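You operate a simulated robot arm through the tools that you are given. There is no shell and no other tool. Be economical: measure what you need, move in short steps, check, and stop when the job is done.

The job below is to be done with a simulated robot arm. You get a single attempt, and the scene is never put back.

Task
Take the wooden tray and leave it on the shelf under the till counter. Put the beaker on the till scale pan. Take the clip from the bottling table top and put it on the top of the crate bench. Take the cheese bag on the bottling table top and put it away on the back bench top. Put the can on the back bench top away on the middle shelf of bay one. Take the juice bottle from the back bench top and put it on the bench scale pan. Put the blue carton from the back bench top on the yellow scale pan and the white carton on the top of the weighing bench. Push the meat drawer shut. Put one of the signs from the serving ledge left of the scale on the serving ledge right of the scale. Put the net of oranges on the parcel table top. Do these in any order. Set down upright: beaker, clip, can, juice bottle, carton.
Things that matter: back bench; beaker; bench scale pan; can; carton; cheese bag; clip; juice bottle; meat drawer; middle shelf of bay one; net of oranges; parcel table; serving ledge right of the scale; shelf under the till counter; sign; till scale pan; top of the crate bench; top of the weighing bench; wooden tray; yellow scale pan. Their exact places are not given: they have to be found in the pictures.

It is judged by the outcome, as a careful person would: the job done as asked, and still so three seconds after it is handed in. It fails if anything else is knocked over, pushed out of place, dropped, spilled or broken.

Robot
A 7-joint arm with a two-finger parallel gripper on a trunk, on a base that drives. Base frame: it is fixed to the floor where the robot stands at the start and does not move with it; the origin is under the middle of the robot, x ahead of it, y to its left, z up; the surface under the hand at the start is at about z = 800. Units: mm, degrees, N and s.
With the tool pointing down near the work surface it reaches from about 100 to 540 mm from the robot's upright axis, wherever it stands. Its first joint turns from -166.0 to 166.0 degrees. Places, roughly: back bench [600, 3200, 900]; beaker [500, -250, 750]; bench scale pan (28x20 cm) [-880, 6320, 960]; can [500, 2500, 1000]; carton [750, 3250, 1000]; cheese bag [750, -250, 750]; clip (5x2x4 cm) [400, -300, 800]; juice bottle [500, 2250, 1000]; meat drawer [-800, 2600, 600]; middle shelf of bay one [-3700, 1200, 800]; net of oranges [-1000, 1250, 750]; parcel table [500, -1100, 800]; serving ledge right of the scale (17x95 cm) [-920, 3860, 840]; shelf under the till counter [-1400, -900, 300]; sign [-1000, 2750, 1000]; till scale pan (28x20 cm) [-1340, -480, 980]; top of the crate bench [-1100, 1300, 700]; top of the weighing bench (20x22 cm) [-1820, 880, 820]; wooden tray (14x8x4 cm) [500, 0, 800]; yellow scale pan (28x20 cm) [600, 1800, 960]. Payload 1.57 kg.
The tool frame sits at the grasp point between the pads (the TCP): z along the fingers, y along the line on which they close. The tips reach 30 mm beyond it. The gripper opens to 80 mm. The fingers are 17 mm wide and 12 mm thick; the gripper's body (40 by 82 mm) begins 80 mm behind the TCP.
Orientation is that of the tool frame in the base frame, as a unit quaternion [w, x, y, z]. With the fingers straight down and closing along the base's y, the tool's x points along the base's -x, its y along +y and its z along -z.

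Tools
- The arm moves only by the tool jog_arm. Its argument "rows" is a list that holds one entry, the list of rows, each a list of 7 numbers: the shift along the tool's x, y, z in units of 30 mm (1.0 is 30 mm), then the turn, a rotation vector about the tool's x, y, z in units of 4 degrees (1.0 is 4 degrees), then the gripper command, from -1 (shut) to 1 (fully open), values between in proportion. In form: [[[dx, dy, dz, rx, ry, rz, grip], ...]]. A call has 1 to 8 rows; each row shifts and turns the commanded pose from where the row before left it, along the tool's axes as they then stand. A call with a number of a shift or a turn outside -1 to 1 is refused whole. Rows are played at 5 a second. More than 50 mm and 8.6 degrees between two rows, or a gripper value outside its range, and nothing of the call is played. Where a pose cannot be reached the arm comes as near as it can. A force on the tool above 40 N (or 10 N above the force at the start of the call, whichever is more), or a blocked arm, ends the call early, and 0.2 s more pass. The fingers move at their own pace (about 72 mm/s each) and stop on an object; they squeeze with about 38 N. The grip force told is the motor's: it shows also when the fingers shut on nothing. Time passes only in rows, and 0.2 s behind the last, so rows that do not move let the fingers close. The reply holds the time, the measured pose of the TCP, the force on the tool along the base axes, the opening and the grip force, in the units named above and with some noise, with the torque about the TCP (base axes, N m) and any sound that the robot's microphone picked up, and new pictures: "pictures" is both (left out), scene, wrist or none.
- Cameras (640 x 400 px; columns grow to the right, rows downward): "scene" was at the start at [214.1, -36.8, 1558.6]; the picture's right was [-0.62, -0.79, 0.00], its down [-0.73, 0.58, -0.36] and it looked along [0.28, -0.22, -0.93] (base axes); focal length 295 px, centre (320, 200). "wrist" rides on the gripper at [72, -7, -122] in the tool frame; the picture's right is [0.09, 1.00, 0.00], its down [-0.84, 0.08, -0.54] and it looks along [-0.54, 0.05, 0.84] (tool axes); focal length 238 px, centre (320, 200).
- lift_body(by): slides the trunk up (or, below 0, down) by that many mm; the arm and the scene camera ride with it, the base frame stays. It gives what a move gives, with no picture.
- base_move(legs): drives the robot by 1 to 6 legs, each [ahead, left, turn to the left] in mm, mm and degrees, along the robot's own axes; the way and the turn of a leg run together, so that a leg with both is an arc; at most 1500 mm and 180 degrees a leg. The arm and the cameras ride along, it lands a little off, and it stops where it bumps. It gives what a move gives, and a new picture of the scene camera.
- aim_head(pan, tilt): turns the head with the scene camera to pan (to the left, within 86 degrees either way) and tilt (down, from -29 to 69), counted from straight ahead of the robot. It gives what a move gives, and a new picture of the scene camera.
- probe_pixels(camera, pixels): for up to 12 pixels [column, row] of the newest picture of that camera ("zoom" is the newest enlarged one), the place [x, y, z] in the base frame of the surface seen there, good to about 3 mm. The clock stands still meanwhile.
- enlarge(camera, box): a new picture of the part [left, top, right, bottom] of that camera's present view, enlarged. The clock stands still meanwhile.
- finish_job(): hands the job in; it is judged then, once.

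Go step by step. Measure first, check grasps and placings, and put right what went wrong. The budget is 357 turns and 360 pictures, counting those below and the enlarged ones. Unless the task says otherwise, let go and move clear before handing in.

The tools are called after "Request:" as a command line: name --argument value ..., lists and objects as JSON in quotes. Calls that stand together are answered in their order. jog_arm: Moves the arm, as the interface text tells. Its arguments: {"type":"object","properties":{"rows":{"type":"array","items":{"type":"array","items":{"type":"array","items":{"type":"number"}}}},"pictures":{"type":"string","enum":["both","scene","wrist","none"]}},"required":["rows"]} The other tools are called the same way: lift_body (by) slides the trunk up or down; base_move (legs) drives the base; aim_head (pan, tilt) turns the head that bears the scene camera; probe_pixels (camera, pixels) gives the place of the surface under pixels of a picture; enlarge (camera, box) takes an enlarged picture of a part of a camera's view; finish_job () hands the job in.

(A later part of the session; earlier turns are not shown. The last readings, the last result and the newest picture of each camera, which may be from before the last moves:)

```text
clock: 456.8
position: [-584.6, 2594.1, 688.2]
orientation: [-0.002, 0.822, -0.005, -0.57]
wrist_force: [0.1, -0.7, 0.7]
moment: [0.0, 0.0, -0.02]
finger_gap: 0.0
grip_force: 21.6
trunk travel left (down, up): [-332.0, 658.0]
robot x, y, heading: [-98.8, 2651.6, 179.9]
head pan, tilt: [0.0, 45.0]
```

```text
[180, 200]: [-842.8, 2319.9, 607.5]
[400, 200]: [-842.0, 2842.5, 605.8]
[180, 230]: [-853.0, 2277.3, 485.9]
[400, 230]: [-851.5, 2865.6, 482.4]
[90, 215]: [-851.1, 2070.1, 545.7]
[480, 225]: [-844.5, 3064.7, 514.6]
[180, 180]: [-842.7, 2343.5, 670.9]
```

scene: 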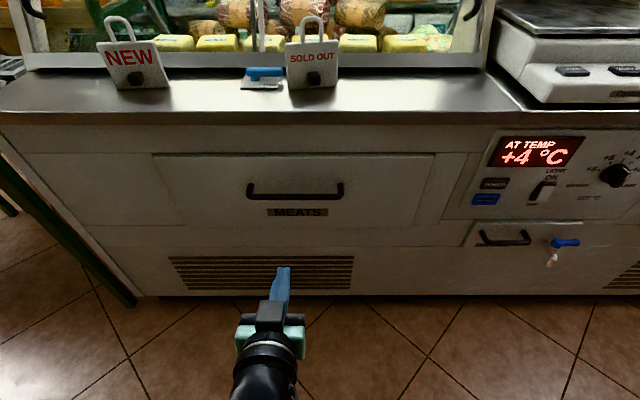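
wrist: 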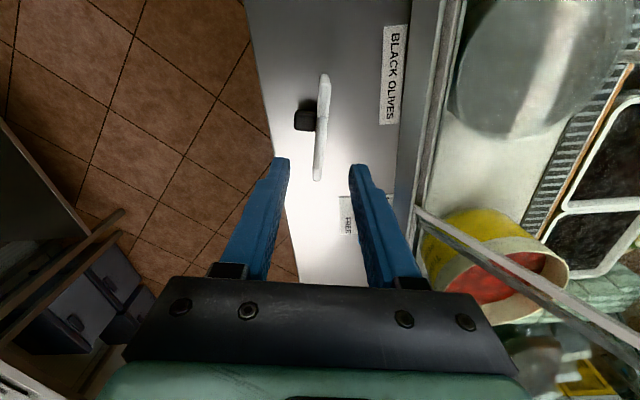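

Drawer front is flush (x≈-842, like its neighbour). Now the white carton: raising, turning to the back bench.

Request:
lift_body --by 400

Request:
lift_body --by 258

Request:
base_move --legs '[[100, 0, 0], [0, 0, 180], [0, 700, 0]]'

Request:
aim_head --pan 10 --tilt 48

```text
clock: 460.6
position: [-585.3, 2593.9, 1087.4]
orientation: [-0.002, 0.821, -0.004, -0.57]
wrist_force: [-0.4, -0.4, -0.1]
moment: [0.04, -0.01, 0.02]
finger_gap: 0.0
grip_force: 20.9
trunk travel left (down, up): [-732.0, 258.0]
robot x, y, heading: [-104.0, 2653.8, 179.5]
head pan, tilt: [0.0, 45.0]
```

```text
clock: 463.3
position: [-584.1, 2593.5, 1346.2]
orientation: [-0.002, 0.822, -0.005, -0.57]
wrist_force: [0.7, 0.0, 0.3]
moment: [0.01, 0.0, 0.0]
finger_gap: 0.0
grip_force: 21.1
trunk travel left (down, up): [-990.0, 0.0]
robot x, y, heading: [-98.6, 2647.3, 179.8]
head pan, tilt: [0.0, 45.0]
```

```text
clock: 475.3
position: [258.8, 3427.6, 1344.8]
orientation: [0.57, -0.013, 0.822, 0.011]
wrist_force: [0.9, 0.1, -0.4]
moment: [0.03, 0.02, -0.03]
finger_gap: 0.0
grip_force: 21.4
trunk travel left (down, up): [-990.0, 0.0]
robot x, y, heading: [-221.4, 3349.5, 2.4]
head pan, tilt: [0.0, 45.0]
```

scene: 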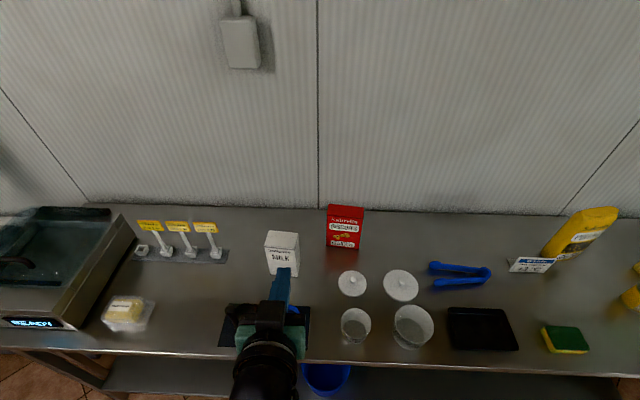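

```text
clock: 476.0
position: [257.9, 3430.2, 1346.6]
orientation: [0.57, -0.014, 0.821, 0.011]
wrist_force: [-0.5, 0.1, -0.1]
moment: [0.01, 0.0, 0.03]
finger_gap: 0.3
grip_force: 21.1
trunk travel left (down, up): [-990.0, 0.0]
robot x, y, heading: [-222.5, 3352.2, 2.3]
head pan, tilt: [10.0, 48.0]
```

scene: 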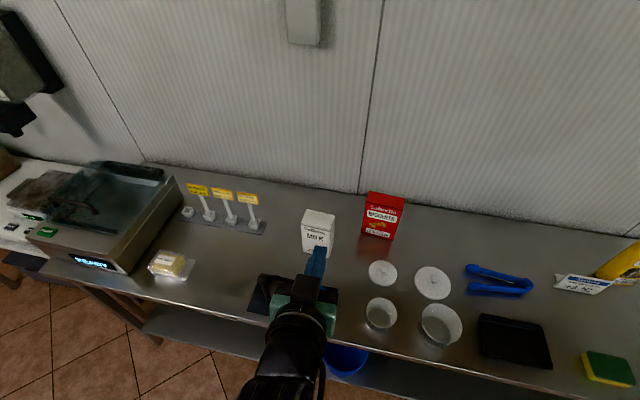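

Request:
enlarge --camera "scene" --box '[270, 190, 370, 270]'

Request:
probe_pixels --camera "scene" --pixels '[[309, 210], [335, 216], [303, 224], [330, 230], [320, 220], [303, 246], [328, 250], [333, 240], [318, 238]]'

```text
5.00 times, centred on (320, 230) of scene
```

zoom: 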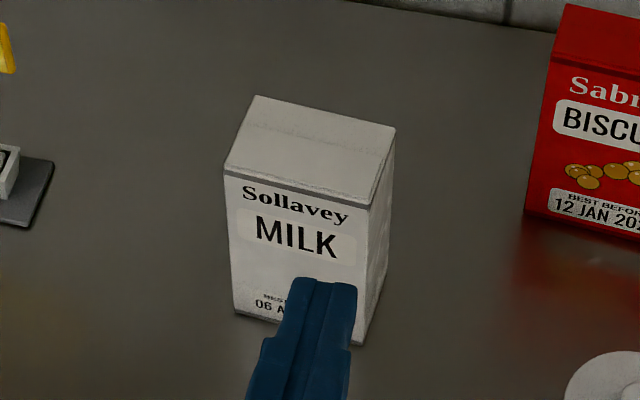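

```text
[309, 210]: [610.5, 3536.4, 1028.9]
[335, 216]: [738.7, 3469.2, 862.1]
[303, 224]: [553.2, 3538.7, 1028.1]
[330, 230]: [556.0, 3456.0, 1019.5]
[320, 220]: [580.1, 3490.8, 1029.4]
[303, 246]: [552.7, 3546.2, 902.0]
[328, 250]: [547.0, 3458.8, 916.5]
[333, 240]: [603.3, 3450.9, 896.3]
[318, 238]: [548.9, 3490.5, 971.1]
```

White carton: ~64 mm deep (x 549–612), 88 mm wide, top 1029, centre (580,3497). Rotating the tool to vertical with closing along x.

Request:
jog_arm --rows '[[[0.94, 0, 0.345, 0, 0, 0, 1], [0.94, 0, 0.345, 0, 0, 0, 1], [0.94, 0, 0.345, 0, 0, 0, 1], [0.94, 0, 0.345, 0, 0, 0, 1], [0.5, 0, 0.18, 0, 0, 0, 1], [0, 0, 0, 0.69, 0.665, 0.99, 1], [0, 0, 0, 0.69, 0.665, 0.99, 1], [0, 0, 0, 0.69, 0.665, 0.99, 1]]]' --pictures "none"

Request:
jog_arm --rows '[[[0, 0, 0, 0.69, 0.665, 0.99, 1], [0, 0, 0, 0.69, 0.665, 0.99, 1], [0, 0, 0, 0.69, 0.665, 0.99, 1], [0, 0, 0, 0.69, 0.665, 0.99, 1], [0, 0, 0, 0.69, 0.665, 0.99, 1], [0, 0, 0, 0.69, 0.665, 0.99, 1], [0, 0, 0, 0.69, 0.665, 0.99, 1], [0, 0, 0, 0.69, 0.665, 0.99, 1]]]' --pictures "none"

Request:
jog_arm --rows '[[[0, 0, 0, 0.69, 0.665, 0.99, 1], [0, 0, 0, 0.69, 0.665, 0.99, 1], [0, 0, 0, 0.69, 0.665, 0.99, 1], [0, 0, 0, 0.69, 0.665, 0.99, 1], [0, 0, 0, 0.69, 0.665, 0.99, 1], [0, 0, 0, 0.69, 0.665, 0.99, 1], [0, 0, 0, 0.69, 0.665, 0.99, 1], [0, 0, 0, 0.69, 0.665, 0.99, 1]]]' --pictures "none"

```text
clock: 477.8
position: [258.1, 3429.4, 1210.6]
orientation: [0.507, 0.113, 0.854, 0.009]
wrist_force: [0.7, 0.2, 0.2]
moment: [0.01, -0.01, 0.01]
finger_gap: 80.2
grip_force: 0.1
trunk travel left (down, up): [-990.0, 0.0]
robot x, y, heading: [-221.2, 3350.7, 2.3]
head pan, tilt: [10.0, 48.0]
```

```text
clock: 479.6
position: [256.9, 3428.1, 1209.7]
orientation: [0.29, 0.429, 0.856, 0.005]
wrist_force: [0.1, -0.2, -0.6]
moment: [0.01, -0.02, 0.0]
finger_gap: 80.1
grip_force: 0.1
trunk travel left (down, up): [-990.0, 0.0]
robot x, y, heading: [-226.4, 3348.5, 2.4]
head pan, tilt: [10.0, 48.0]
```

```text
clock: 481.4
position: [257.8, 3429.4, 1209.4]
orientation: [0.032, 0.681, 0.732, 0.001]
wrist_force: [-0.3, 0.6, -0.3]
moment: [0.01, 0.03, 0.03]
finger_gap: 80.0
grip_force: 0.2
trunk travel left (down, up): [-990.0, 0.0]
robot x, y, heading: [-225.9, 3349.8, 2.5]
head pan, tilt: [10.0, 48.0]
```

Request:
jog_arm --rows '[[[0, 0, 0, 0.69, 0.665, 0.99, 1]]]' --pictures "none"

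Request:
base_move --legs '[[0, 87, -2.4], [318, 0, 0]]'

Request:
jog_arm --rows '[[[0, 0, 0, 0, 0, 0, 1]]]' --pictures "wrist"

```text
clock: 481.8
position: [257.0, 3429.8, 1209.5]
orientation: [0.0, 0.706, 0.708, 0.0]
wrist_force: [-0.1, -0.4, 0.7]
moment: [0.02, -0.01, 0.01]
finger_gap: 79.8
grip_force: 0.1
trunk travel left (down, up): [-990.0, 0.0]
robot x, y, heading: [-223.3, 3354.8, 2.4]
head pan, tilt: [10.0, 48.0]
```

```text
clock: 484.6
position: [570.8, 3499.3, 1211.2]
orientation: [0.0, 0.719, 0.695, -0.001]
wrist_force: [-0.1, 0.0, -0.2]
moment: [0.0, -0.02, 0.0]
finger_gap: 80.3
grip_force: 0.1
trunk travel left (down, up): [-990.0, 0.0]
robot x, y, heading: [89.5, 3441.1, 0.6]
head pan, tilt: [10.0, 48.0]
```

scene: 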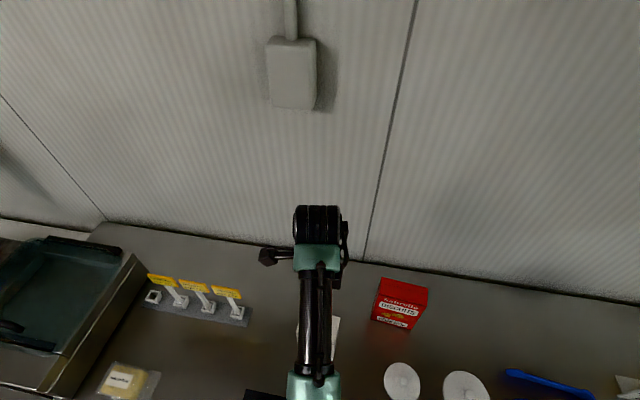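

```text
clock: 485.0
position: [570.8, 3499.4, 1209.6]
orientation: [0.0, 0.719, 0.695, 0.0]
wrist_force: [-0.1, 0.6, 1.3]
moment: [-0.03, -0.03, 0.02]
finger_gap: 79.7
grip_force: 0.0
trunk travel left (down, up): [-990.0, 0.0]
robot x, y, heading: [90.4, 3441.2, 0.3]
head pan, tilt: [10.0, 48.0]
```

wrist: 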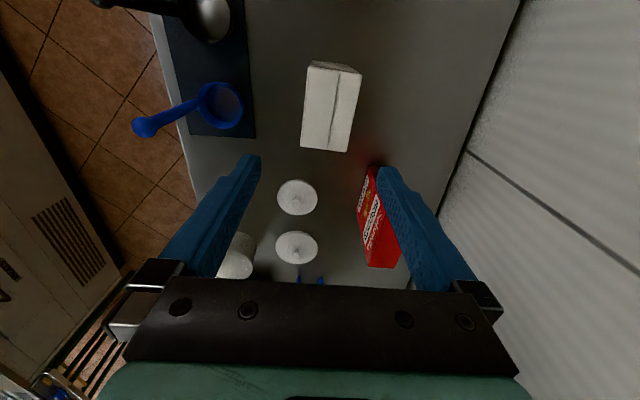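

Request:
probe_pixels --camera "wrist" --pixels '[[309, 72], [356, 76], [302, 145], [348, 149], [330, 110], [303, 120], [352, 120]]'

```text
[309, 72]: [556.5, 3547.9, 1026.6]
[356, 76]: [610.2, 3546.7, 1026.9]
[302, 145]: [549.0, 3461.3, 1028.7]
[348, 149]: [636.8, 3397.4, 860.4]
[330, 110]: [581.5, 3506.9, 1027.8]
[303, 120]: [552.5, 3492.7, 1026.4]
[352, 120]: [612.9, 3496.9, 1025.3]
```

Carton top centre (581,3502), 64 mm deep. Trimming and lowering by trunk with a midway check.

Request:
jog_arm --rows '[[[0.1, 0.37, 0, 0, 0, 0, 1]]]' --pictures "none"

Request:
lift_body --by -135

Request:
jog_arm --rows '[[[0, 0, 0, 0, 0, 0, 1]]]' --pictures "wrist"

```text
clock: 485.4
position: [584.7, 3502.6, 1209.9]
orientation: [0.0, 0.719, 0.695, -0.001]
wrist_force: [0.2, 0.1, 0.2]
moment: [-0.01, 0.03, 0.01]
finger_gap: 80.1
grip_force: 0.0
trunk travel left (down, up): [-990.0, 0.0]
robot x, y, heading: [88.9, 3434.5, 0.4]
head pan, tilt: [10.0, 48.0]
```

```text
clock: 487.0
position: [583.0, 3503.8, 1074.2]
orientation: [0.0, 0.719, 0.695, -0.001]
wrist_force: [-0.6, 0.8, 0.7]
moment: [0.0, 0.02, -0.02]
finger_gap: 80.2
grip_force: 0.2
trunk travel left (down, up): [-855.0, 135.0]
robot x, y, heading: [86.2, 3435.1, 0.5]
head pan, tilt: [10.0, 48.0]
```

```text
clock: 487.4
position: [582.7, 3503.9, 1074.3]
orientation: [0.0, 0.718, 0.696, 0.0]
wrist_force: [1.1, 1.0, -0.2]
moment: [-0.02, 0.01, 0.01]
finger_gap: 79.9
grip_force: 0.0
trunk travel left (down, up): [-855.0, 135.0]
robot x, y, heading: [88.2, 3437.2, 0.5]
head pan, tilt: [10.0, 48.0]
```

wrist: 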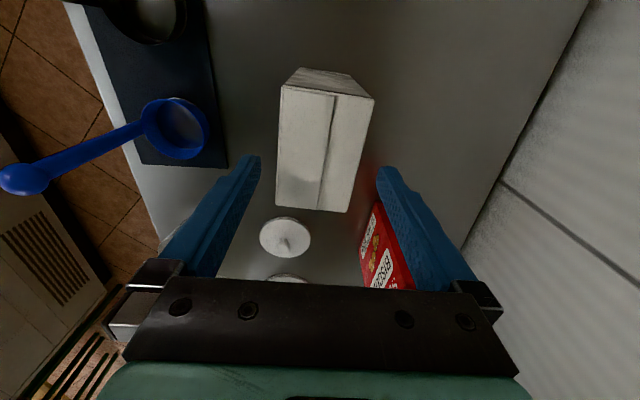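

Request:
lift_body --by -100

Request:
jog_arm --rows '[[[0, 0, 0, 0, 0, 0, -1], [0, 0, 0, 0, 0, 0, -1], [0, 0, 0, 0, 0, 0, -1]]]' --pictures "wrist"

```text
clock: 488.7
position: [583.2, 3503.8, 975.4]
orientation: [0.0, 0.719, 0.695, 0.0]
wrist_force: [-0.4, 0.6, -0.3]
moment: [-0.03, 0.0, -0.01]
finger_gap: 79.9
grip_force: 0.0
trunk travel left (down, up): [-755.0, 235.0]
robot x, y, heading: [89.5, 3438.8, 0.4]
head pan, tilt: [10.0, 48.0]
```

```text
clock: 489.5
position: [581.6, 3504.0, 974.7]
orientation: [0.0, 0.719, 0.695, -0.001]
wrist_force: [-3.4, -0.2, 1.0]
moment: [-0.11, 0.08, -0.09]
finger_gap: 64.0
grip_force: 38.4
trunk travel left (down, up): [-755.0, 235.0]
robot x, y, heading: [86.7, 3440.5, 0.1]
head pan, tilt: [10.0, 48.0]
```

wrist: 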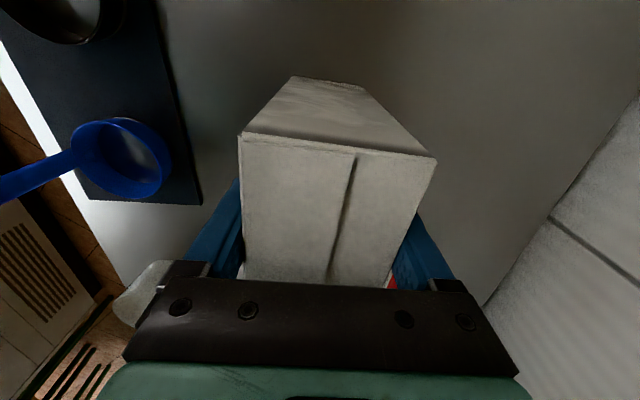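

Gripped (64 mm). Lifting and starting the drive to the weighing bench.

Request:
lift_body --by 232

Request:
base_move --legs '[[-350, 0, 0], [0, 0, 180], [0, 1500, 0], [0, 1500, 0], [0, 200, 0]]'

Request:
aim_head --pan -15 --tilt 40

```text
clock: 492.0
position: [583.2, 3504.0, 1207.3]
orientation: [0.0, 0.719, 0.695, -0.001]
wrist_force: [0.1, -0.3, -10.3]
moment: [0.02, 0.0, -0.02]
finger_gap: 63.5
grip_force: 38.5
trunk travel left (down, up): [-987.0, 3.0]
robot x, y, heading: [89.2, 3438.1, 0.1]
head pan, tilt: [10.0, 48.0]
```

```text
clock: 516.8
position: [-898.3, 223.7, 1207.5]
orientation: [0.0, -0.669, 0.743, -0.001]
wrist_force: [0.2, -0.1, -11.0]
moment: [-0.02, 0.0, 0.03]
finger_gap: 63.4
grip_force: 38.1
trunk travel left (down, up): [-987.0, 3.0]
robot x, y, heading: [-395.9, 251.4, 176.1]
head pan, tilt: [10.0, 48.0]
```

scene: 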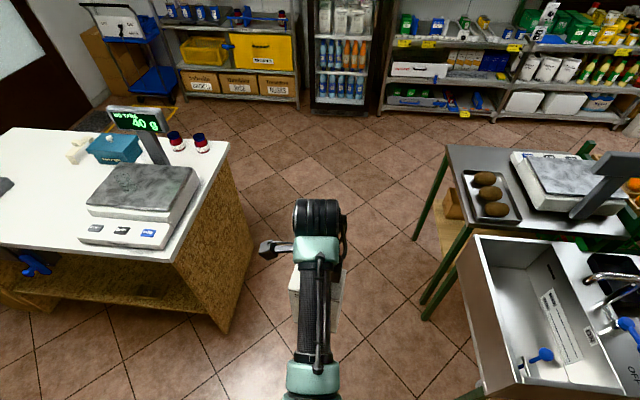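

```text
clock: 517.7
position: [-897.2, 222.9, 1206.6]
orientation: [0.002, -0.669, 0.743, 0.0]
wrist_force: [-0.5, -0.3, -10.1]
moment: [0.0, -0.01, 0.03]
finger_gap: 63.6
grip_force: 37.7
trunk travel left (down, up): [-987.0, 3.0]
robot x, y, heading: [-398.2, 252.5, 176.0]
head pan, tilt: [-15.0, 40.0]
```

scene: 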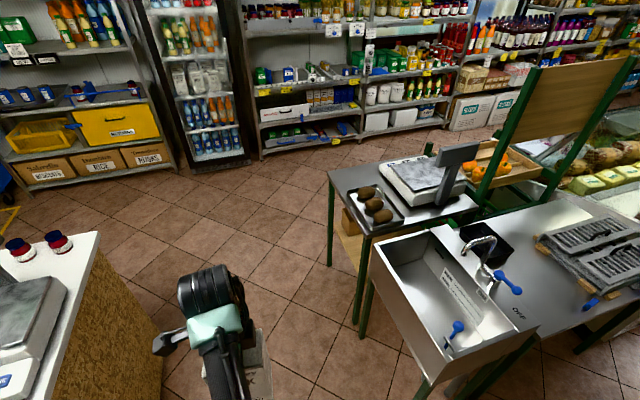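

Request:
enlarge --camera "scene" --box '[310, 130, 510, 250]'

Request:
probe_pixels --camera "scene" --pixels '[[340, 172], [370, 168], [350, 180], [360, 195], [380, 222], [385, 165], [365, 232], [332, 172], [455, 210], [372, 190], [400, 195], [380, 175]]'

```text
3.20 times, centred on (410, 190) of scene
```

zoom: 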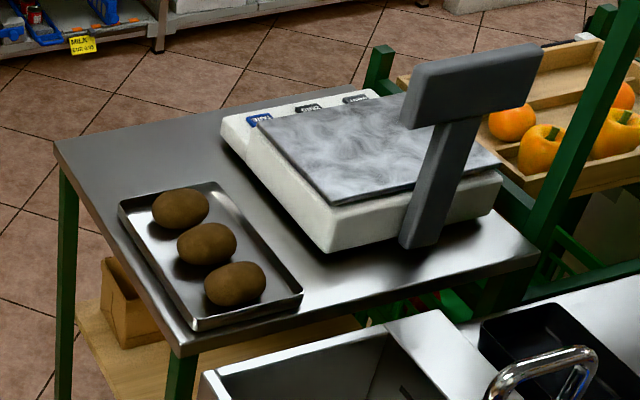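

```text
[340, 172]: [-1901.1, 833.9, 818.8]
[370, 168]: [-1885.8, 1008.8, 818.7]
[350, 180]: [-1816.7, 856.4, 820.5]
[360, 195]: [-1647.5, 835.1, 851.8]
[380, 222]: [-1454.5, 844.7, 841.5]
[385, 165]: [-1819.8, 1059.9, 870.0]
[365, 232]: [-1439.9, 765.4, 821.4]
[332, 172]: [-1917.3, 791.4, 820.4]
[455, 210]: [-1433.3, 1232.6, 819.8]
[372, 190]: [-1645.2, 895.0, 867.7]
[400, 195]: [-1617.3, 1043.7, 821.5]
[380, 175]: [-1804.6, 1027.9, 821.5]
```

Free bench area: x -1920..-1720, y 780–1010, z≈820. Driving to stand at about (-1820,350), then facing it.

Request:
base_move --legs '[[1420, 0, 0], [0, 0, -86]]'

Request:
aim_head --pan 0 --tilt 55

```text
clock: 528.5
position: [-1904.8, 854.3, 1206.3]
orientation: [0.001, 0.022, 1.0, -0.001]
wrist_force: [0.0, 0.1, -10.0]
moment: [0.0, -0.02, 0.01]
finger_gap: 63.3
grip_force: 38.0
trunk travel left (down, up): [-987.0, 3.0]
robot x, y, heading: [-1844.2, 355.2, 89.7]
head pan, tilt: [-15.0, 40.0]
```

scene: 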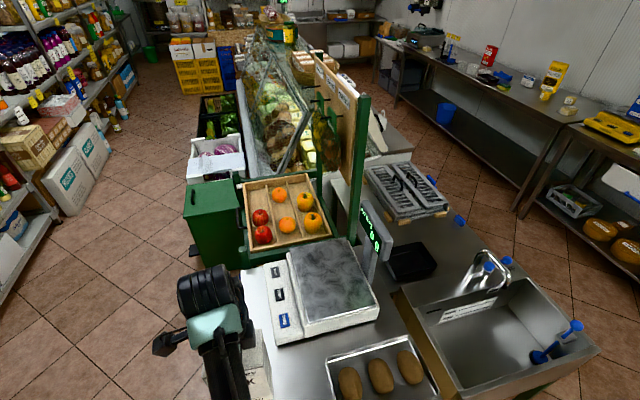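

```text
clock: 529.3
position: [-1905.2, 853.8, 1206.3]
orientation: [0.0, 0.021, 1.0, -0.002]
wrist_force: [0.4, -0.2, -10.7]
moment: [0.01, 0.01, 0.0]
finger_gap: 63.2
grip_force: 38.1
trunk travel left (down, up): [-987.0, 3.0]
robot x, y, heading: [-1841.0, 359.8, 89.7]
head pan, tilt: [0.0, 55.0]
```

scene: 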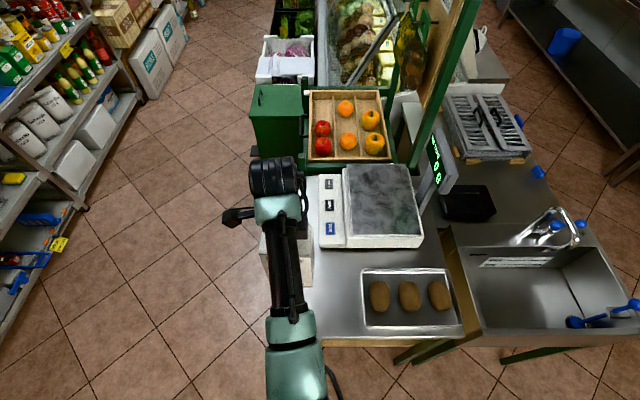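

Request:
base_move --legs '[[22, -80, 0]]'

Request:
probe_pixels --camera "scene" --pixels '[[245, 330], [300, 330], [235, 280], [325, 290], [330, 330], [320, 240], [270, 340]]'

```text
clock: 530.4
position: [-1828.1, 876.0, 1206.8]
orientation: [0.001, 0.02, 1.0, 0.0]
wrist_force: [-1.2, -0.1, -10.2]
moment: [0.01, -0.01, 0.03]
finger_gap: 63.4
grip_force: 37.8
trunk travel left (down, up): [-987.0, 3.0]
robot x, y, heading: [-1767.0, 381.5, 90.1]
head pan, tilt: [0.0, 55.0]
```

scene: 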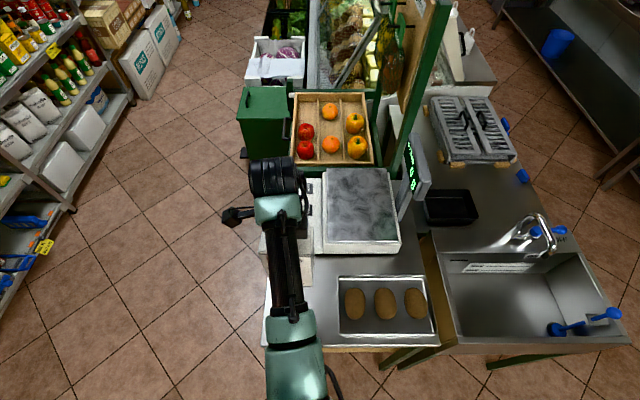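

```text
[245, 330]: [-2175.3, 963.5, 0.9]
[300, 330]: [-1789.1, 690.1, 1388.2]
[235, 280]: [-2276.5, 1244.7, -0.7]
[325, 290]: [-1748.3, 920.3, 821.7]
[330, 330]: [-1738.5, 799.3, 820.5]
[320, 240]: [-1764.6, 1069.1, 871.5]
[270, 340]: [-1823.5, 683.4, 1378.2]
```

Request:
lift_body --by -255

Request:
jog_arm --rows '[[[0, 0, 0.1, 0, 0, 0, -1]]]' --pictures "both"

```text
clock: 533.0
position: [-1827.7, 875.6, 951.3]
orientation: [0.001, 0.021, 1.0, -0.002]
wrist_force: [-0.3, -0.2, -11.2]
moment: [0.01, 0.03, 0.01]
finger_gap: 63.1
grip_force: 38.0
trunk travel left (down, up): [-732.0, 258.0]
robot x, y, heading: [-1769.0, 378.8, 89.8]
head pan, tilt: [0.0, 55.0]
```

```text
clock: 533.4
position: [-1828.1, 875.6, 948.4]
orientation: [0.001, 0.02, 1.0, -0.002]
wrist_force: [0.1, 0.3, -11.5]
moment: [-0.02, -0.03, 0.04]
finger_gap: 63.2
grip_force: 37.9
trunk travel left (down, up): [-732.0, 258.0]
robot x, y, heading: [-1769.6, 377.8, 89.8]
head pan, tilt: [0.0, 55.0]
```

scene: 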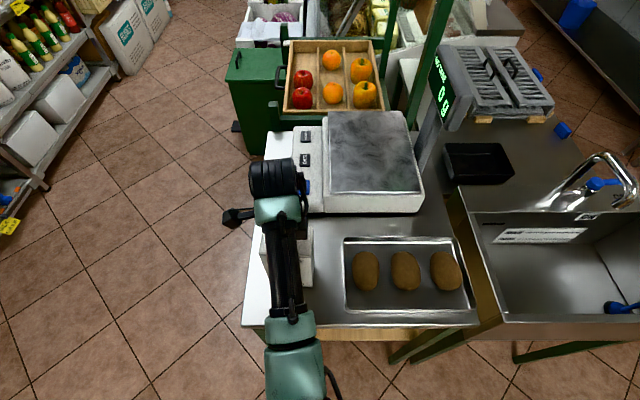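
wrist: 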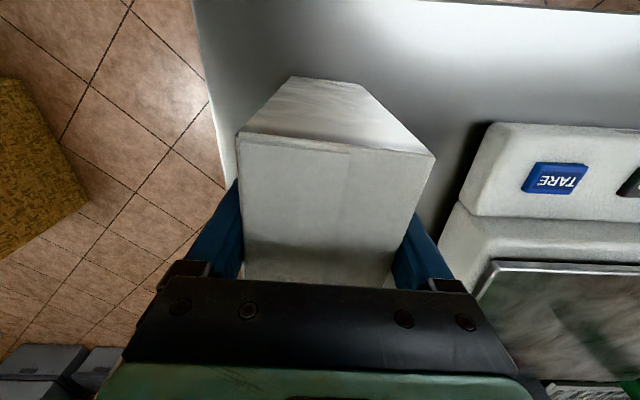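

Request:
jog_arm --rows '[[[0, 0, 0.12, 0, 0, 0, -1], [0, 0, 0.12, 0, 0, 0, -1], [0, 0, 0.1, 0, 0, 0, -1], [0, 0, 0.06, 0, 0, 0, -1], [0, 0, 0, 0, 0, 0, -1]]]' --pictures "none"

```text
clock: 534.6
position: [-1828.9, 875.5, 936.5]
orientation: [0.001, 0.02, 1.0, -0.003]
wrist_force: [0.0, 0.4, -10.5]
moment: [-0.02, -0.01, 0.04]
finger_gap: 63.2
grip_force: 38.0
trunk travel left (down, up): [-732.0, 258.0]
robot x, y, heading: [-1763.9, 379.0, 90.2]
head pan, tilt: [0.0, 55.0]
```

Request:
jog_arm --rows '[[[0, 0, 0.07, 0, 0, 0, -1], [0, 0, 0.06, 0, 0, 0, -1], [0, 0, 0, 0, 0, 0, -1]]]' --pictures "none"

```text
clock: 535.4
position: [-1827.8, 874.5, 936.1]
orientation: [0.0, 0.02, 1.0, 0.0]
wrist_force: [-0.8, -2.8, 12.9]
moment: [-1.04, -0.77, -0.22]
finger_gap: 63.1
grip_force: 38.2
trunk travel left (down, up): [-732.0, 258.0]
robot x, y, heading: [-1764.0, 383.1, 90.0]
head pan, tilt: [0.0, 55.0]
```

Contact. Releasing, then up by trunk.

Request:
jog_arm --rows '[[[0, 0, -0.03, 0, 0, 0, -1], [0, 0, 0, 0, 0, 0, 1], [0, 0, 0, 0, 0, 0, 1]]]' --pictures "none"

Request:
lift_body --by 255

Request:
jog_arm --rows '[[[0, 0, 0, 0, 0, 0, 1]]]' --pictures "wrist"

```text
clock: 536.2
position: [-1827.8, 874.4, 934.0]
orientation: [0.001, 0.02, 1.0, 0.0]
wrist_force: [-0.6, 0.2, 0.3]
moment: [0.0, -0.01, 0.0]
finger_gap: 80.1
grip_force: 0.0
trunk travel left (down, up): [-732.0, 258.0]
robot x, y, heading: [-1764.2, 379.7, 90.1]
head pan, tilt: [0.0, 55.0]
```

```text
clock: 538.8
position: [-1827.4, 875.1, 1189.2]
orientation: [0.0, 0.02, 1.0, 0.0]
wrist_force: [-0.5, 0.5, 0.6]
moment: [-0.01, -0.02, -0.02]
finger_gap: 79.8
grip_force: 0.0
trunk travel left (down, up): [-987.0, 3.0]
robot x, y, heading: [-1768.7, 381.7, 89.9]
head pan, tilt: [0.0, 55.0]
```

```text
clock: 539.2
position: [-1827.4, 874.5, 1190.5]
orientation: [0.001, 0.02, 1.0, -0.001]
wrist_force: [0.6, -0.1, 0.1]
moment: [0.0, 0.05, 0.02]
finger_gap: 79.9
grip_force: 0.2
trunk travel left (down, up): [-987.0, 3.0]
robot x, y, heading: [-1769.1, 379.2, 89.9]
head pan, tilt: [0.0, 55.0]
```

wrist: 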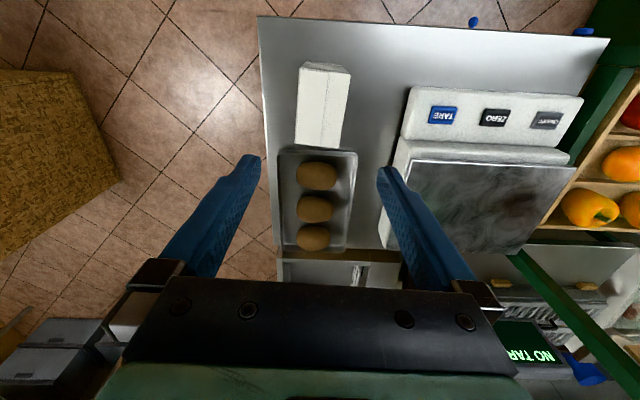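

White carton stands on the weighing bench. Since I'm near, look at bay one (toward -x) to plan the can's placement.

Request:
base_move --legs '[[-250, 0, 0]]'

Request:
aim_head --pan 70 --tilt 25

```text
clock: 541.0
position: [-1829.5, 625.3, 1189.6]
orientation: [0.001, 0.019, 1.0, -0.001]
wrist_force: [-0.3, -0.6, 0.1]
moment: [0.01, 0.03, 0.0]
finger_gap: 80.3
grip_force: 0.1
trunk travel left (down, up): [-987.0, 3.0]
robot x, y, heading: [-1769.0, 129.5, 90.1]
head pan, tilt: [0.0, 55.0]
```

scene: 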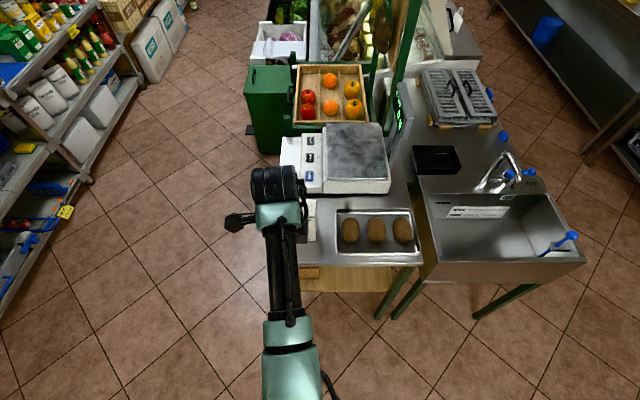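

```text
clock: 542.4
position: [-1828.4, 626.3, 1187.9]
orientation: [0.0, 0.019, 1.0, -0.001]
wrist_force: [0.8, 0.6, 0.7]
moment: [-0.03, 0.01, -0.02]
finger_gap: 80.0
grip_force: 0.1
trunk travel left (down, up): [-987.0, 3.0]
robot x, y, heading: [-1767.3, 131.1, 90.1]
head pan, tilt: [70.0, 25.0]
```

scene: 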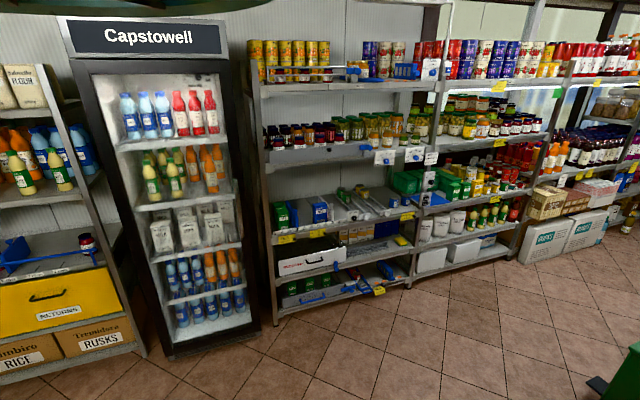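

Request:
enlarge --camera "scene" --box '[250, 100, 450, 310]'

Request:
probe_pixels --camera "scene" --pixels '[[300, 230], [385, 215], [330, 222], [285, 240], [350, 210], [300, 155], [360, 152], [300, 268], [350, 285], [320, 84], [300, 185], [390, 190]]'

```text
1.90 times, centred on (350, 205) of scene
```

zoom: 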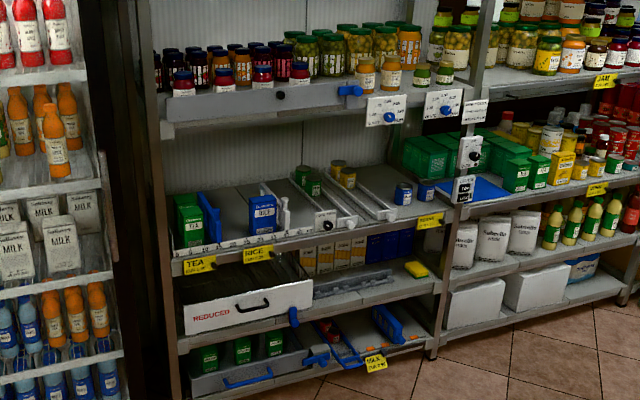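

```text
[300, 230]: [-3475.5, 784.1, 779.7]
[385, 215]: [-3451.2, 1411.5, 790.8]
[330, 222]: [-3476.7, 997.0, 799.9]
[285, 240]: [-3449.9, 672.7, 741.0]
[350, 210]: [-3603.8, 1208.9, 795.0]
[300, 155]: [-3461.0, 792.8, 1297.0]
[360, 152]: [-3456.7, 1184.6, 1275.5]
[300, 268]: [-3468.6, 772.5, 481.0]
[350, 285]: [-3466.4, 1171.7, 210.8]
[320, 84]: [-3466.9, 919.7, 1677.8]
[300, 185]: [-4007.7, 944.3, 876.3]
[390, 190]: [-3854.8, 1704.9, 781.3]
```

Bay one's middle shelf is at z≈790 with the next shelf at ≈1275, so a vertical tool should fit. Now fetching the can.

Request:
base_move --legs '[[0, 0, -90], [1470, 0, 0], [0, 1200, 0], [0, 1100, 0]]'

Request:
aim_head --pan 0 --tilt 50

```text
clock: 564.7
position: [172.9, 2552.9, 1189.7]
orientation: [0.0, 0.714, 0.7, -0.001]
wrist_force: [0.2, -0.7, -0.7]
moment: [0.01, -0.01, 0.0]
finger_gap: 80.1
grip_force: 0.1
trunk travel left (down, up): [-987.0, 3.0]
robot x, y, heading: [-319.3, 2481.9, 1.2]
head pan, tilt: [70.0, 25.0]
```

scene: 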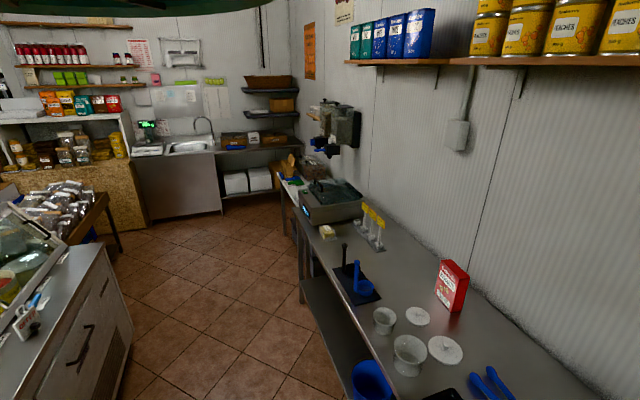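

```text
clock: 566.1
position: [173.7, 2552.5, 1188.3]
orientation: [0.0, 0.713, 0.701, -0.001]
wrist_force: [-0.5, 1.0, -0.7]
moment: [-0.03, 0.02, -0.02]
finger_gap: 80.0
grip_force: 0.1
trunk travel left (down, up): [-987.0, 3.0]
robot x, y, heading: [-317.2, 2486.8, 1.0]
head pan, tilt: [0.0, 50.0]
```

scene: 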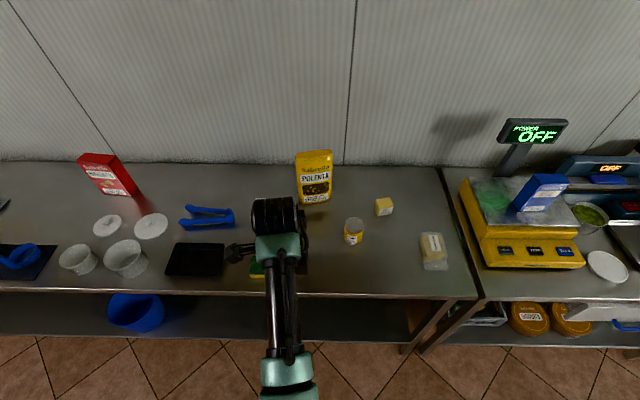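

Moving above the can at (505,2381).

Request:
base_move --legs '[[0, -171, -1], [327, 0, 0]]'

Request:
lift_body --by -130

Request:
jog_arm --rows '[[[0, 0, 0, 0, 0, 0, 1]]]' --pictures "wrist"

```text
clock: 569.3
position: [500.7, 2376.2, 1190.2]
orientation: [0.0, 0.719, 0.695, -0.001]
wrist_force: [-0.3, 0.1, -1.1]
moment: [-0.01, 0.0, -0.02]
finger_gap: 80.0
grip_force: 0.1
trunk travel left (down, up): [-987.0, 3.0]
robot x, y, heading: [4.2, 2310.8, 0.3]
head pan, tilt: [0.0, 50.0]
```

scene: 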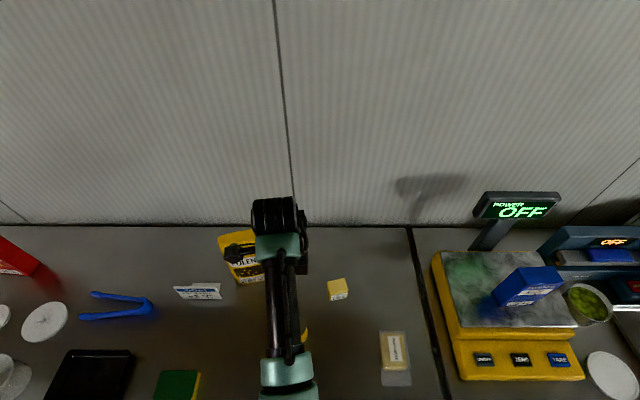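

```text
clock: 570.9
position: [500.9, 2376.2, 1059.4]
orientation: [0.0, 0.719, 0.695, -0.001]
wrist_force: [0.0, -0.2, -0.4]
moment: [0.03, -0.02, 0.0]
finger_gap: 79.9
grip_force: 0.0
trunk travel left (down, up): [-857.0, 133.0]
robot x, y, heading: [9.5, 2315.0, 0.4]
head pan, tilt: [0.0, 50.0]
```

```text
clock: 571.3
position: [501.4, 2375.7, 1059.7]
orientation: [-0.001, 0.719, 0.695, -0.001]
wrist_force: [0.4, 0.4, -0.5]
moment: [-0.03, 0.03, 0.02]
finger_gap: 80.1
grip_force: 0.0
trunk travel left (down, up): [-857.0, 133.0]
robot x, y, heading: [7.0, 2309.4, 0.4]
head pan, tilt: [0.0, 50.0]
```

wrist: 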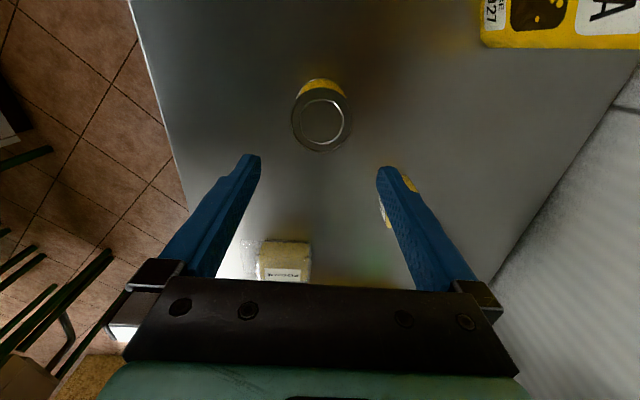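

Request:
probe_pixels --camera "wrist" --pixels '[[322, 122], [295, 122], [349, 122], [322, 97], [322, 148], [413, 182]]'

```text
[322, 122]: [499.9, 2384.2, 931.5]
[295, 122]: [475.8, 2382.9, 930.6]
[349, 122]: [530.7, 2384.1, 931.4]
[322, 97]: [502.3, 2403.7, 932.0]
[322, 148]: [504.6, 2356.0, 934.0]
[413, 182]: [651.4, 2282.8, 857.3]
```

Request:
jog_arm --rows '[[[0.18, 0.06, 0, 0, 0, 0, 1]]]' --pictures "none"

Request:
lift_body --by -154

Request:
jog_arm --rows '[[[0, 0, 0, 0, 0, 0, -1], [0, 0, 0, 0, 0, 0, -1], [0, 0, 0, 0, 0, 0, -1]]]' --pictures "wrist"

```text
clock: 571.7
position: [502.7, 2383.2, 1059.6]
orientation: [0.001, 0.719, 0.695, 0.0]
wrist_force: [-0.1, 0.0, 0.1]
moment: [-0.01, -0.02, -0.01]
finger_gap: 80.1
grip_force: 0.1
trunk travel left (down, up): [-857.0, 133.0]
robot x, y, heading: [6.8, 2310.8, 0.4]
head pan, tilt: [0.0, 50.0]
```

```text
clock: 573.5
position: [503.8, 2381.5, 904.3]
orientation: [0.0, 0.719, 0.695, 0.0]
wrist_force: [0.0, 0.3, 0.0]
moment: [-0.02, 0.02, 0.01]
finger_gap: 80.1
grip_force: 0.0
trunk travel left (down, up): [-703.0, 287.0]
robot x, y, heading: [5.3, 2314.3, 0.0]
head pan, tilt: [0.0, 50.0]
```

```text
clock: 574.3
position: [503.2, 2381.6, 904.8]
orientation: [0.0, 0.719, 0.695, -0.001]
wrist_force: [0.4, 0.1, 1.4]
moment: [0.01, -0.04, -0.03]
finger_gap: 65.9
grip_force: 37.9
trunk travel left (down, up): [-703.0, 287.0]
robot x, y, heading: [6.3, 2312.1, 0.1]
head pan, tilt: [0.0, 50.0]
```

wrist: 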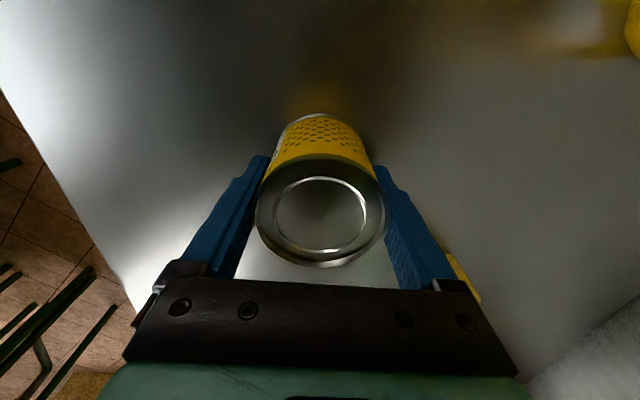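

Can gripped (65.9 mm). Lifting and driving to bay one.

Request:
lift_body --by 285

Request:
base_move --legs '[[-340, 0, 0], [0, 0, 180], [0, 1100, 0], [0, 1020, 0]]'

```text
clock: 577.2
position: [504.5, 2382.4, 1190.9]
orientation: [0.0, 0.719, 0.695, -0.001]
wrist_force: [-0.2, 0.3, -3.3]
moment: [-0.01, 0.02, 0.0]
finger_gap: 65.6
grip_force: 37.5
trunk travel left (down, up): [-988.0, 2.0]
robot x, y, heading: [6.5, 2311.7, 0.3]
head pan, tilt: [0.0, 50.0]
```

```text
clock: 596.6
position: [-927.3, 170.5, 1190.2]
orientation: [0.001, -0.674, 0.738, 0.001]
wrist_force: [0.7, 1.1, -2.5]
moment: [-0.02, -0.01, -0.05]
finger_gap: 65.9
grip_force: 38.1
trunk travel left (down, up): [-988.0, 2.0]
robot x, y, heading: [-426.9, 215.5, 177.0]
head pan, tilt: [0.0, 50.0]
```

scene: 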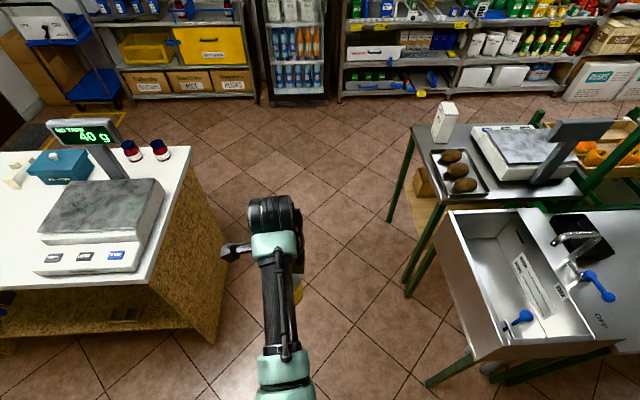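

Till still shows 40 g and the white carton stands (445,120). Continuing to the bay.

Request:
base_move --legs '[[0, 0, 3], [1500, 0, 0], [450, 0, 0], [0, -780, 0]]'

Request:
aim_head --pan 0 --tilt 35

```text
clock: 610.5
position: [-2851.7, 961.0, 1191.4]
orientation: [0.001, -0.684, 0.73, 0.0]
wrist_force: [-1.1, -0.9, -2.7]
moment: [0.01, 0.03, -0.02]
finger_gap: 65.8
grip_force: 37.6
trunk travel left (down, up): [-988.0, 2.0]
robot x, y, heading: [-2352.8, 1018.0, 178.3]
head pan, tilt: [0.0, 50.0]
```

scene: 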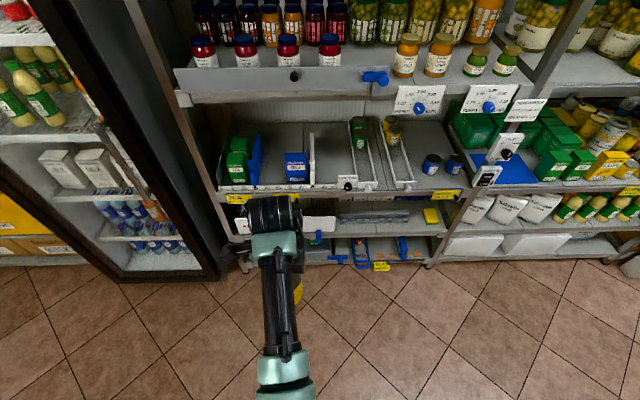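

```text
clock: 611.3
position: [-2850.7, 962.2, 1189.9]
orientation: [0.002, -0.684, 0.73, 0.0]
wrist_force: [-0.6, -0.2, -1.8]
moment: [0.0, 0.0, -0.01]
finger_gap: 65.8
grip_force: 37.6
trunk travel left (down, up): [-988.0, 2.0]
robot x, y, heading: [-2351.4, 1013.0, 178.4]
head pan, tilt: [0.0, 35.0]
```

scene: 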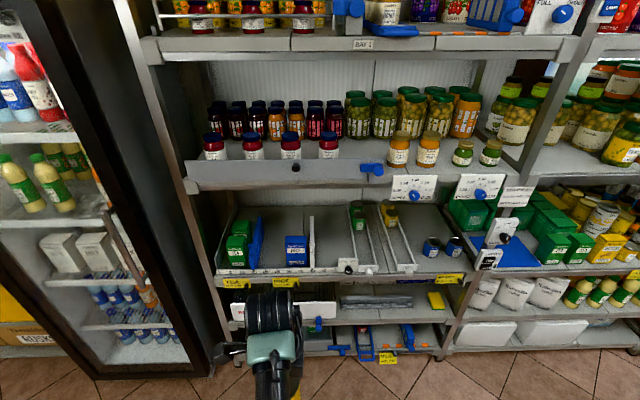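

"BAY 1" label confirms. Zooming on its middle shelf for a free spot.

Request:
enlarge --camera "scene" --box '[210, 180, 480, 300]'

Request:
probe_pixels --camera "scene" --pixels '[[330, 230], [325, 260], [335, 268], [350, 250], [375, 250], [400, 245], [405, 215], [425, 215], [410, 265], [275, 240], [332, 212], [430, 255]]'

```text
2.37 times, centred on (345, 240) of scene
```

zoom: 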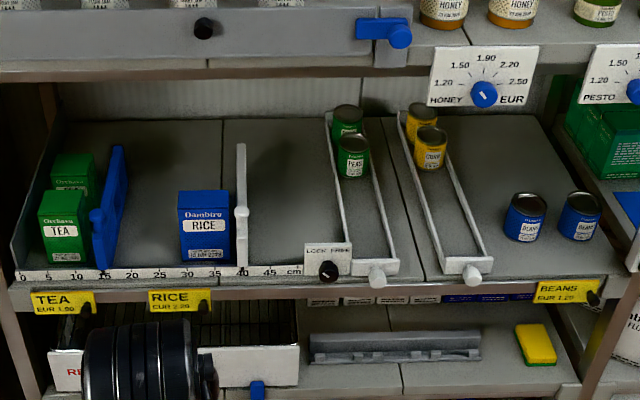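

```text
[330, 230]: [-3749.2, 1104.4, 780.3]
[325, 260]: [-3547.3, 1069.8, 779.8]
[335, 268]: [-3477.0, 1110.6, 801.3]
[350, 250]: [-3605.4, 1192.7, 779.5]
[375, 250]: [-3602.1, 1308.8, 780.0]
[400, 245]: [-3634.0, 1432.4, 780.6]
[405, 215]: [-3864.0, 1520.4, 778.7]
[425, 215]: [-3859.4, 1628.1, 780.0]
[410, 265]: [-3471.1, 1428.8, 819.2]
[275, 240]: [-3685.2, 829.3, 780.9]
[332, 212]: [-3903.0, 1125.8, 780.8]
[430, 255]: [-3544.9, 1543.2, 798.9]
```

Free flat area at y≈1020–1140, x≈-3600, z=780 between the 40 cm divider and the pea lane. Positioning in front and lowering first.

Request:
base_move --legs '[[0, -138, 1.7], [270, 0, 0]]'

Request:
lift_body --by -298

Request:
aim_head --pan 0 --tilt 25

```text
clock: 614.1
position: [-3115.8, 1085.7, 1191.4]
orientation: [0.002, -0.693, 0.721, 0.0]
wrist_force: [-0.5, -0.6, -2.2]
moment: [0.0, -0.01, 0.02]
finger_gap: 65.5
grip_force: 37.2
trunk travel left (down, up): [-988.0, 2.0]
robot x, y, heading: [-2617.6, 1151.1, 180.0]
head pan, tilt: [0.0, 35.0]
```

scene: 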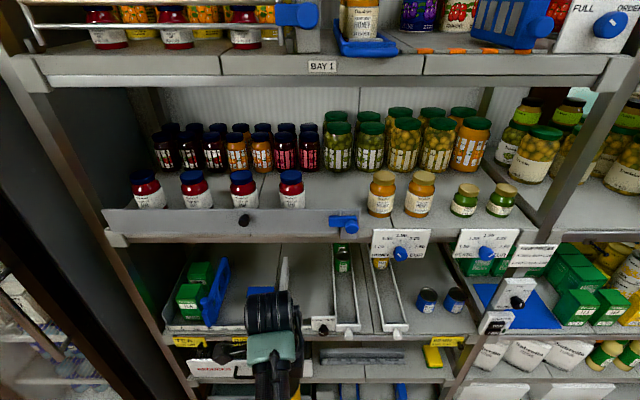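

```text
clock: 617.1
position: [-3117.2, 1085.7, 891.9]
orientation: [0.002, -0.693, 0.721, 0.0]
wrist_force: [-0.4, 0.0, -2.7]
moment: [0.02, 0.02, 0.02]
finger_gap: 65.8
grip_force: 37.7
trunk travel left (down, up): [-690.0, 300.0]
robot x, y, heading: [-2621.3, 1152.3, 179.7]
head pan, tilt: [0.0, 35.0]
```

```text
clock: 617.8
position: [-3117.1, 1086.8, 892.7]
orientation: [0.001, -0.693, 0.721, 0.0]
wrist_force: [-0.5, -0.8, -3.1]
moment: [0.01, 0.0, 0.0]
finger_gap: 65.4
grip_force: 38.0
trunk travel left (down, up): [-690.0, 300.0]
robot x, y, heading: [-2618.4, 1152.9, 179.8]
head pan, tilt: [0.0, 25.0]
```

scene: 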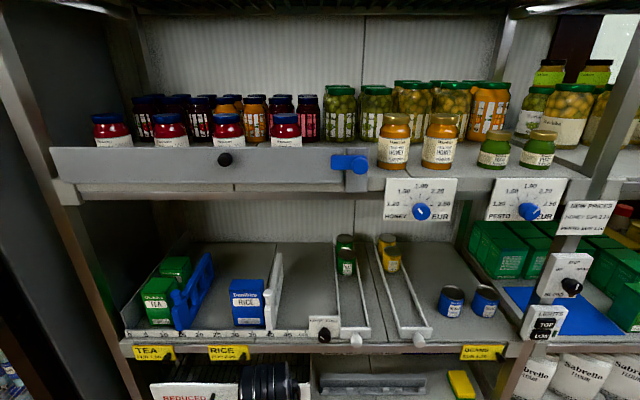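

Request:
probe_pixels --camera "scene" --pixels '[[272, 325], [279, 260], [336, 300], [343, 330], [320, 328], [305, 310], [305, 280], [320, 345], [250, 185], [350, 165], [265, 312], [338, 270]]'

```text
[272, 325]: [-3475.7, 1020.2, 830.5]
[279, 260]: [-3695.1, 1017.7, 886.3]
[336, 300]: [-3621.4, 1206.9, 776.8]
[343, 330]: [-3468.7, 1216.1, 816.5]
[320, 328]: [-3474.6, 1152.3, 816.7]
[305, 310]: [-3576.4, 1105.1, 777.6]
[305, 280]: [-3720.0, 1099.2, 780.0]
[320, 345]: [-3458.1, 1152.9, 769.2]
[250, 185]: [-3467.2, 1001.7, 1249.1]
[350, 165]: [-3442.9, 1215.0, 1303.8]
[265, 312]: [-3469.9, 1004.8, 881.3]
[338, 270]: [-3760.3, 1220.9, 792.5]
```

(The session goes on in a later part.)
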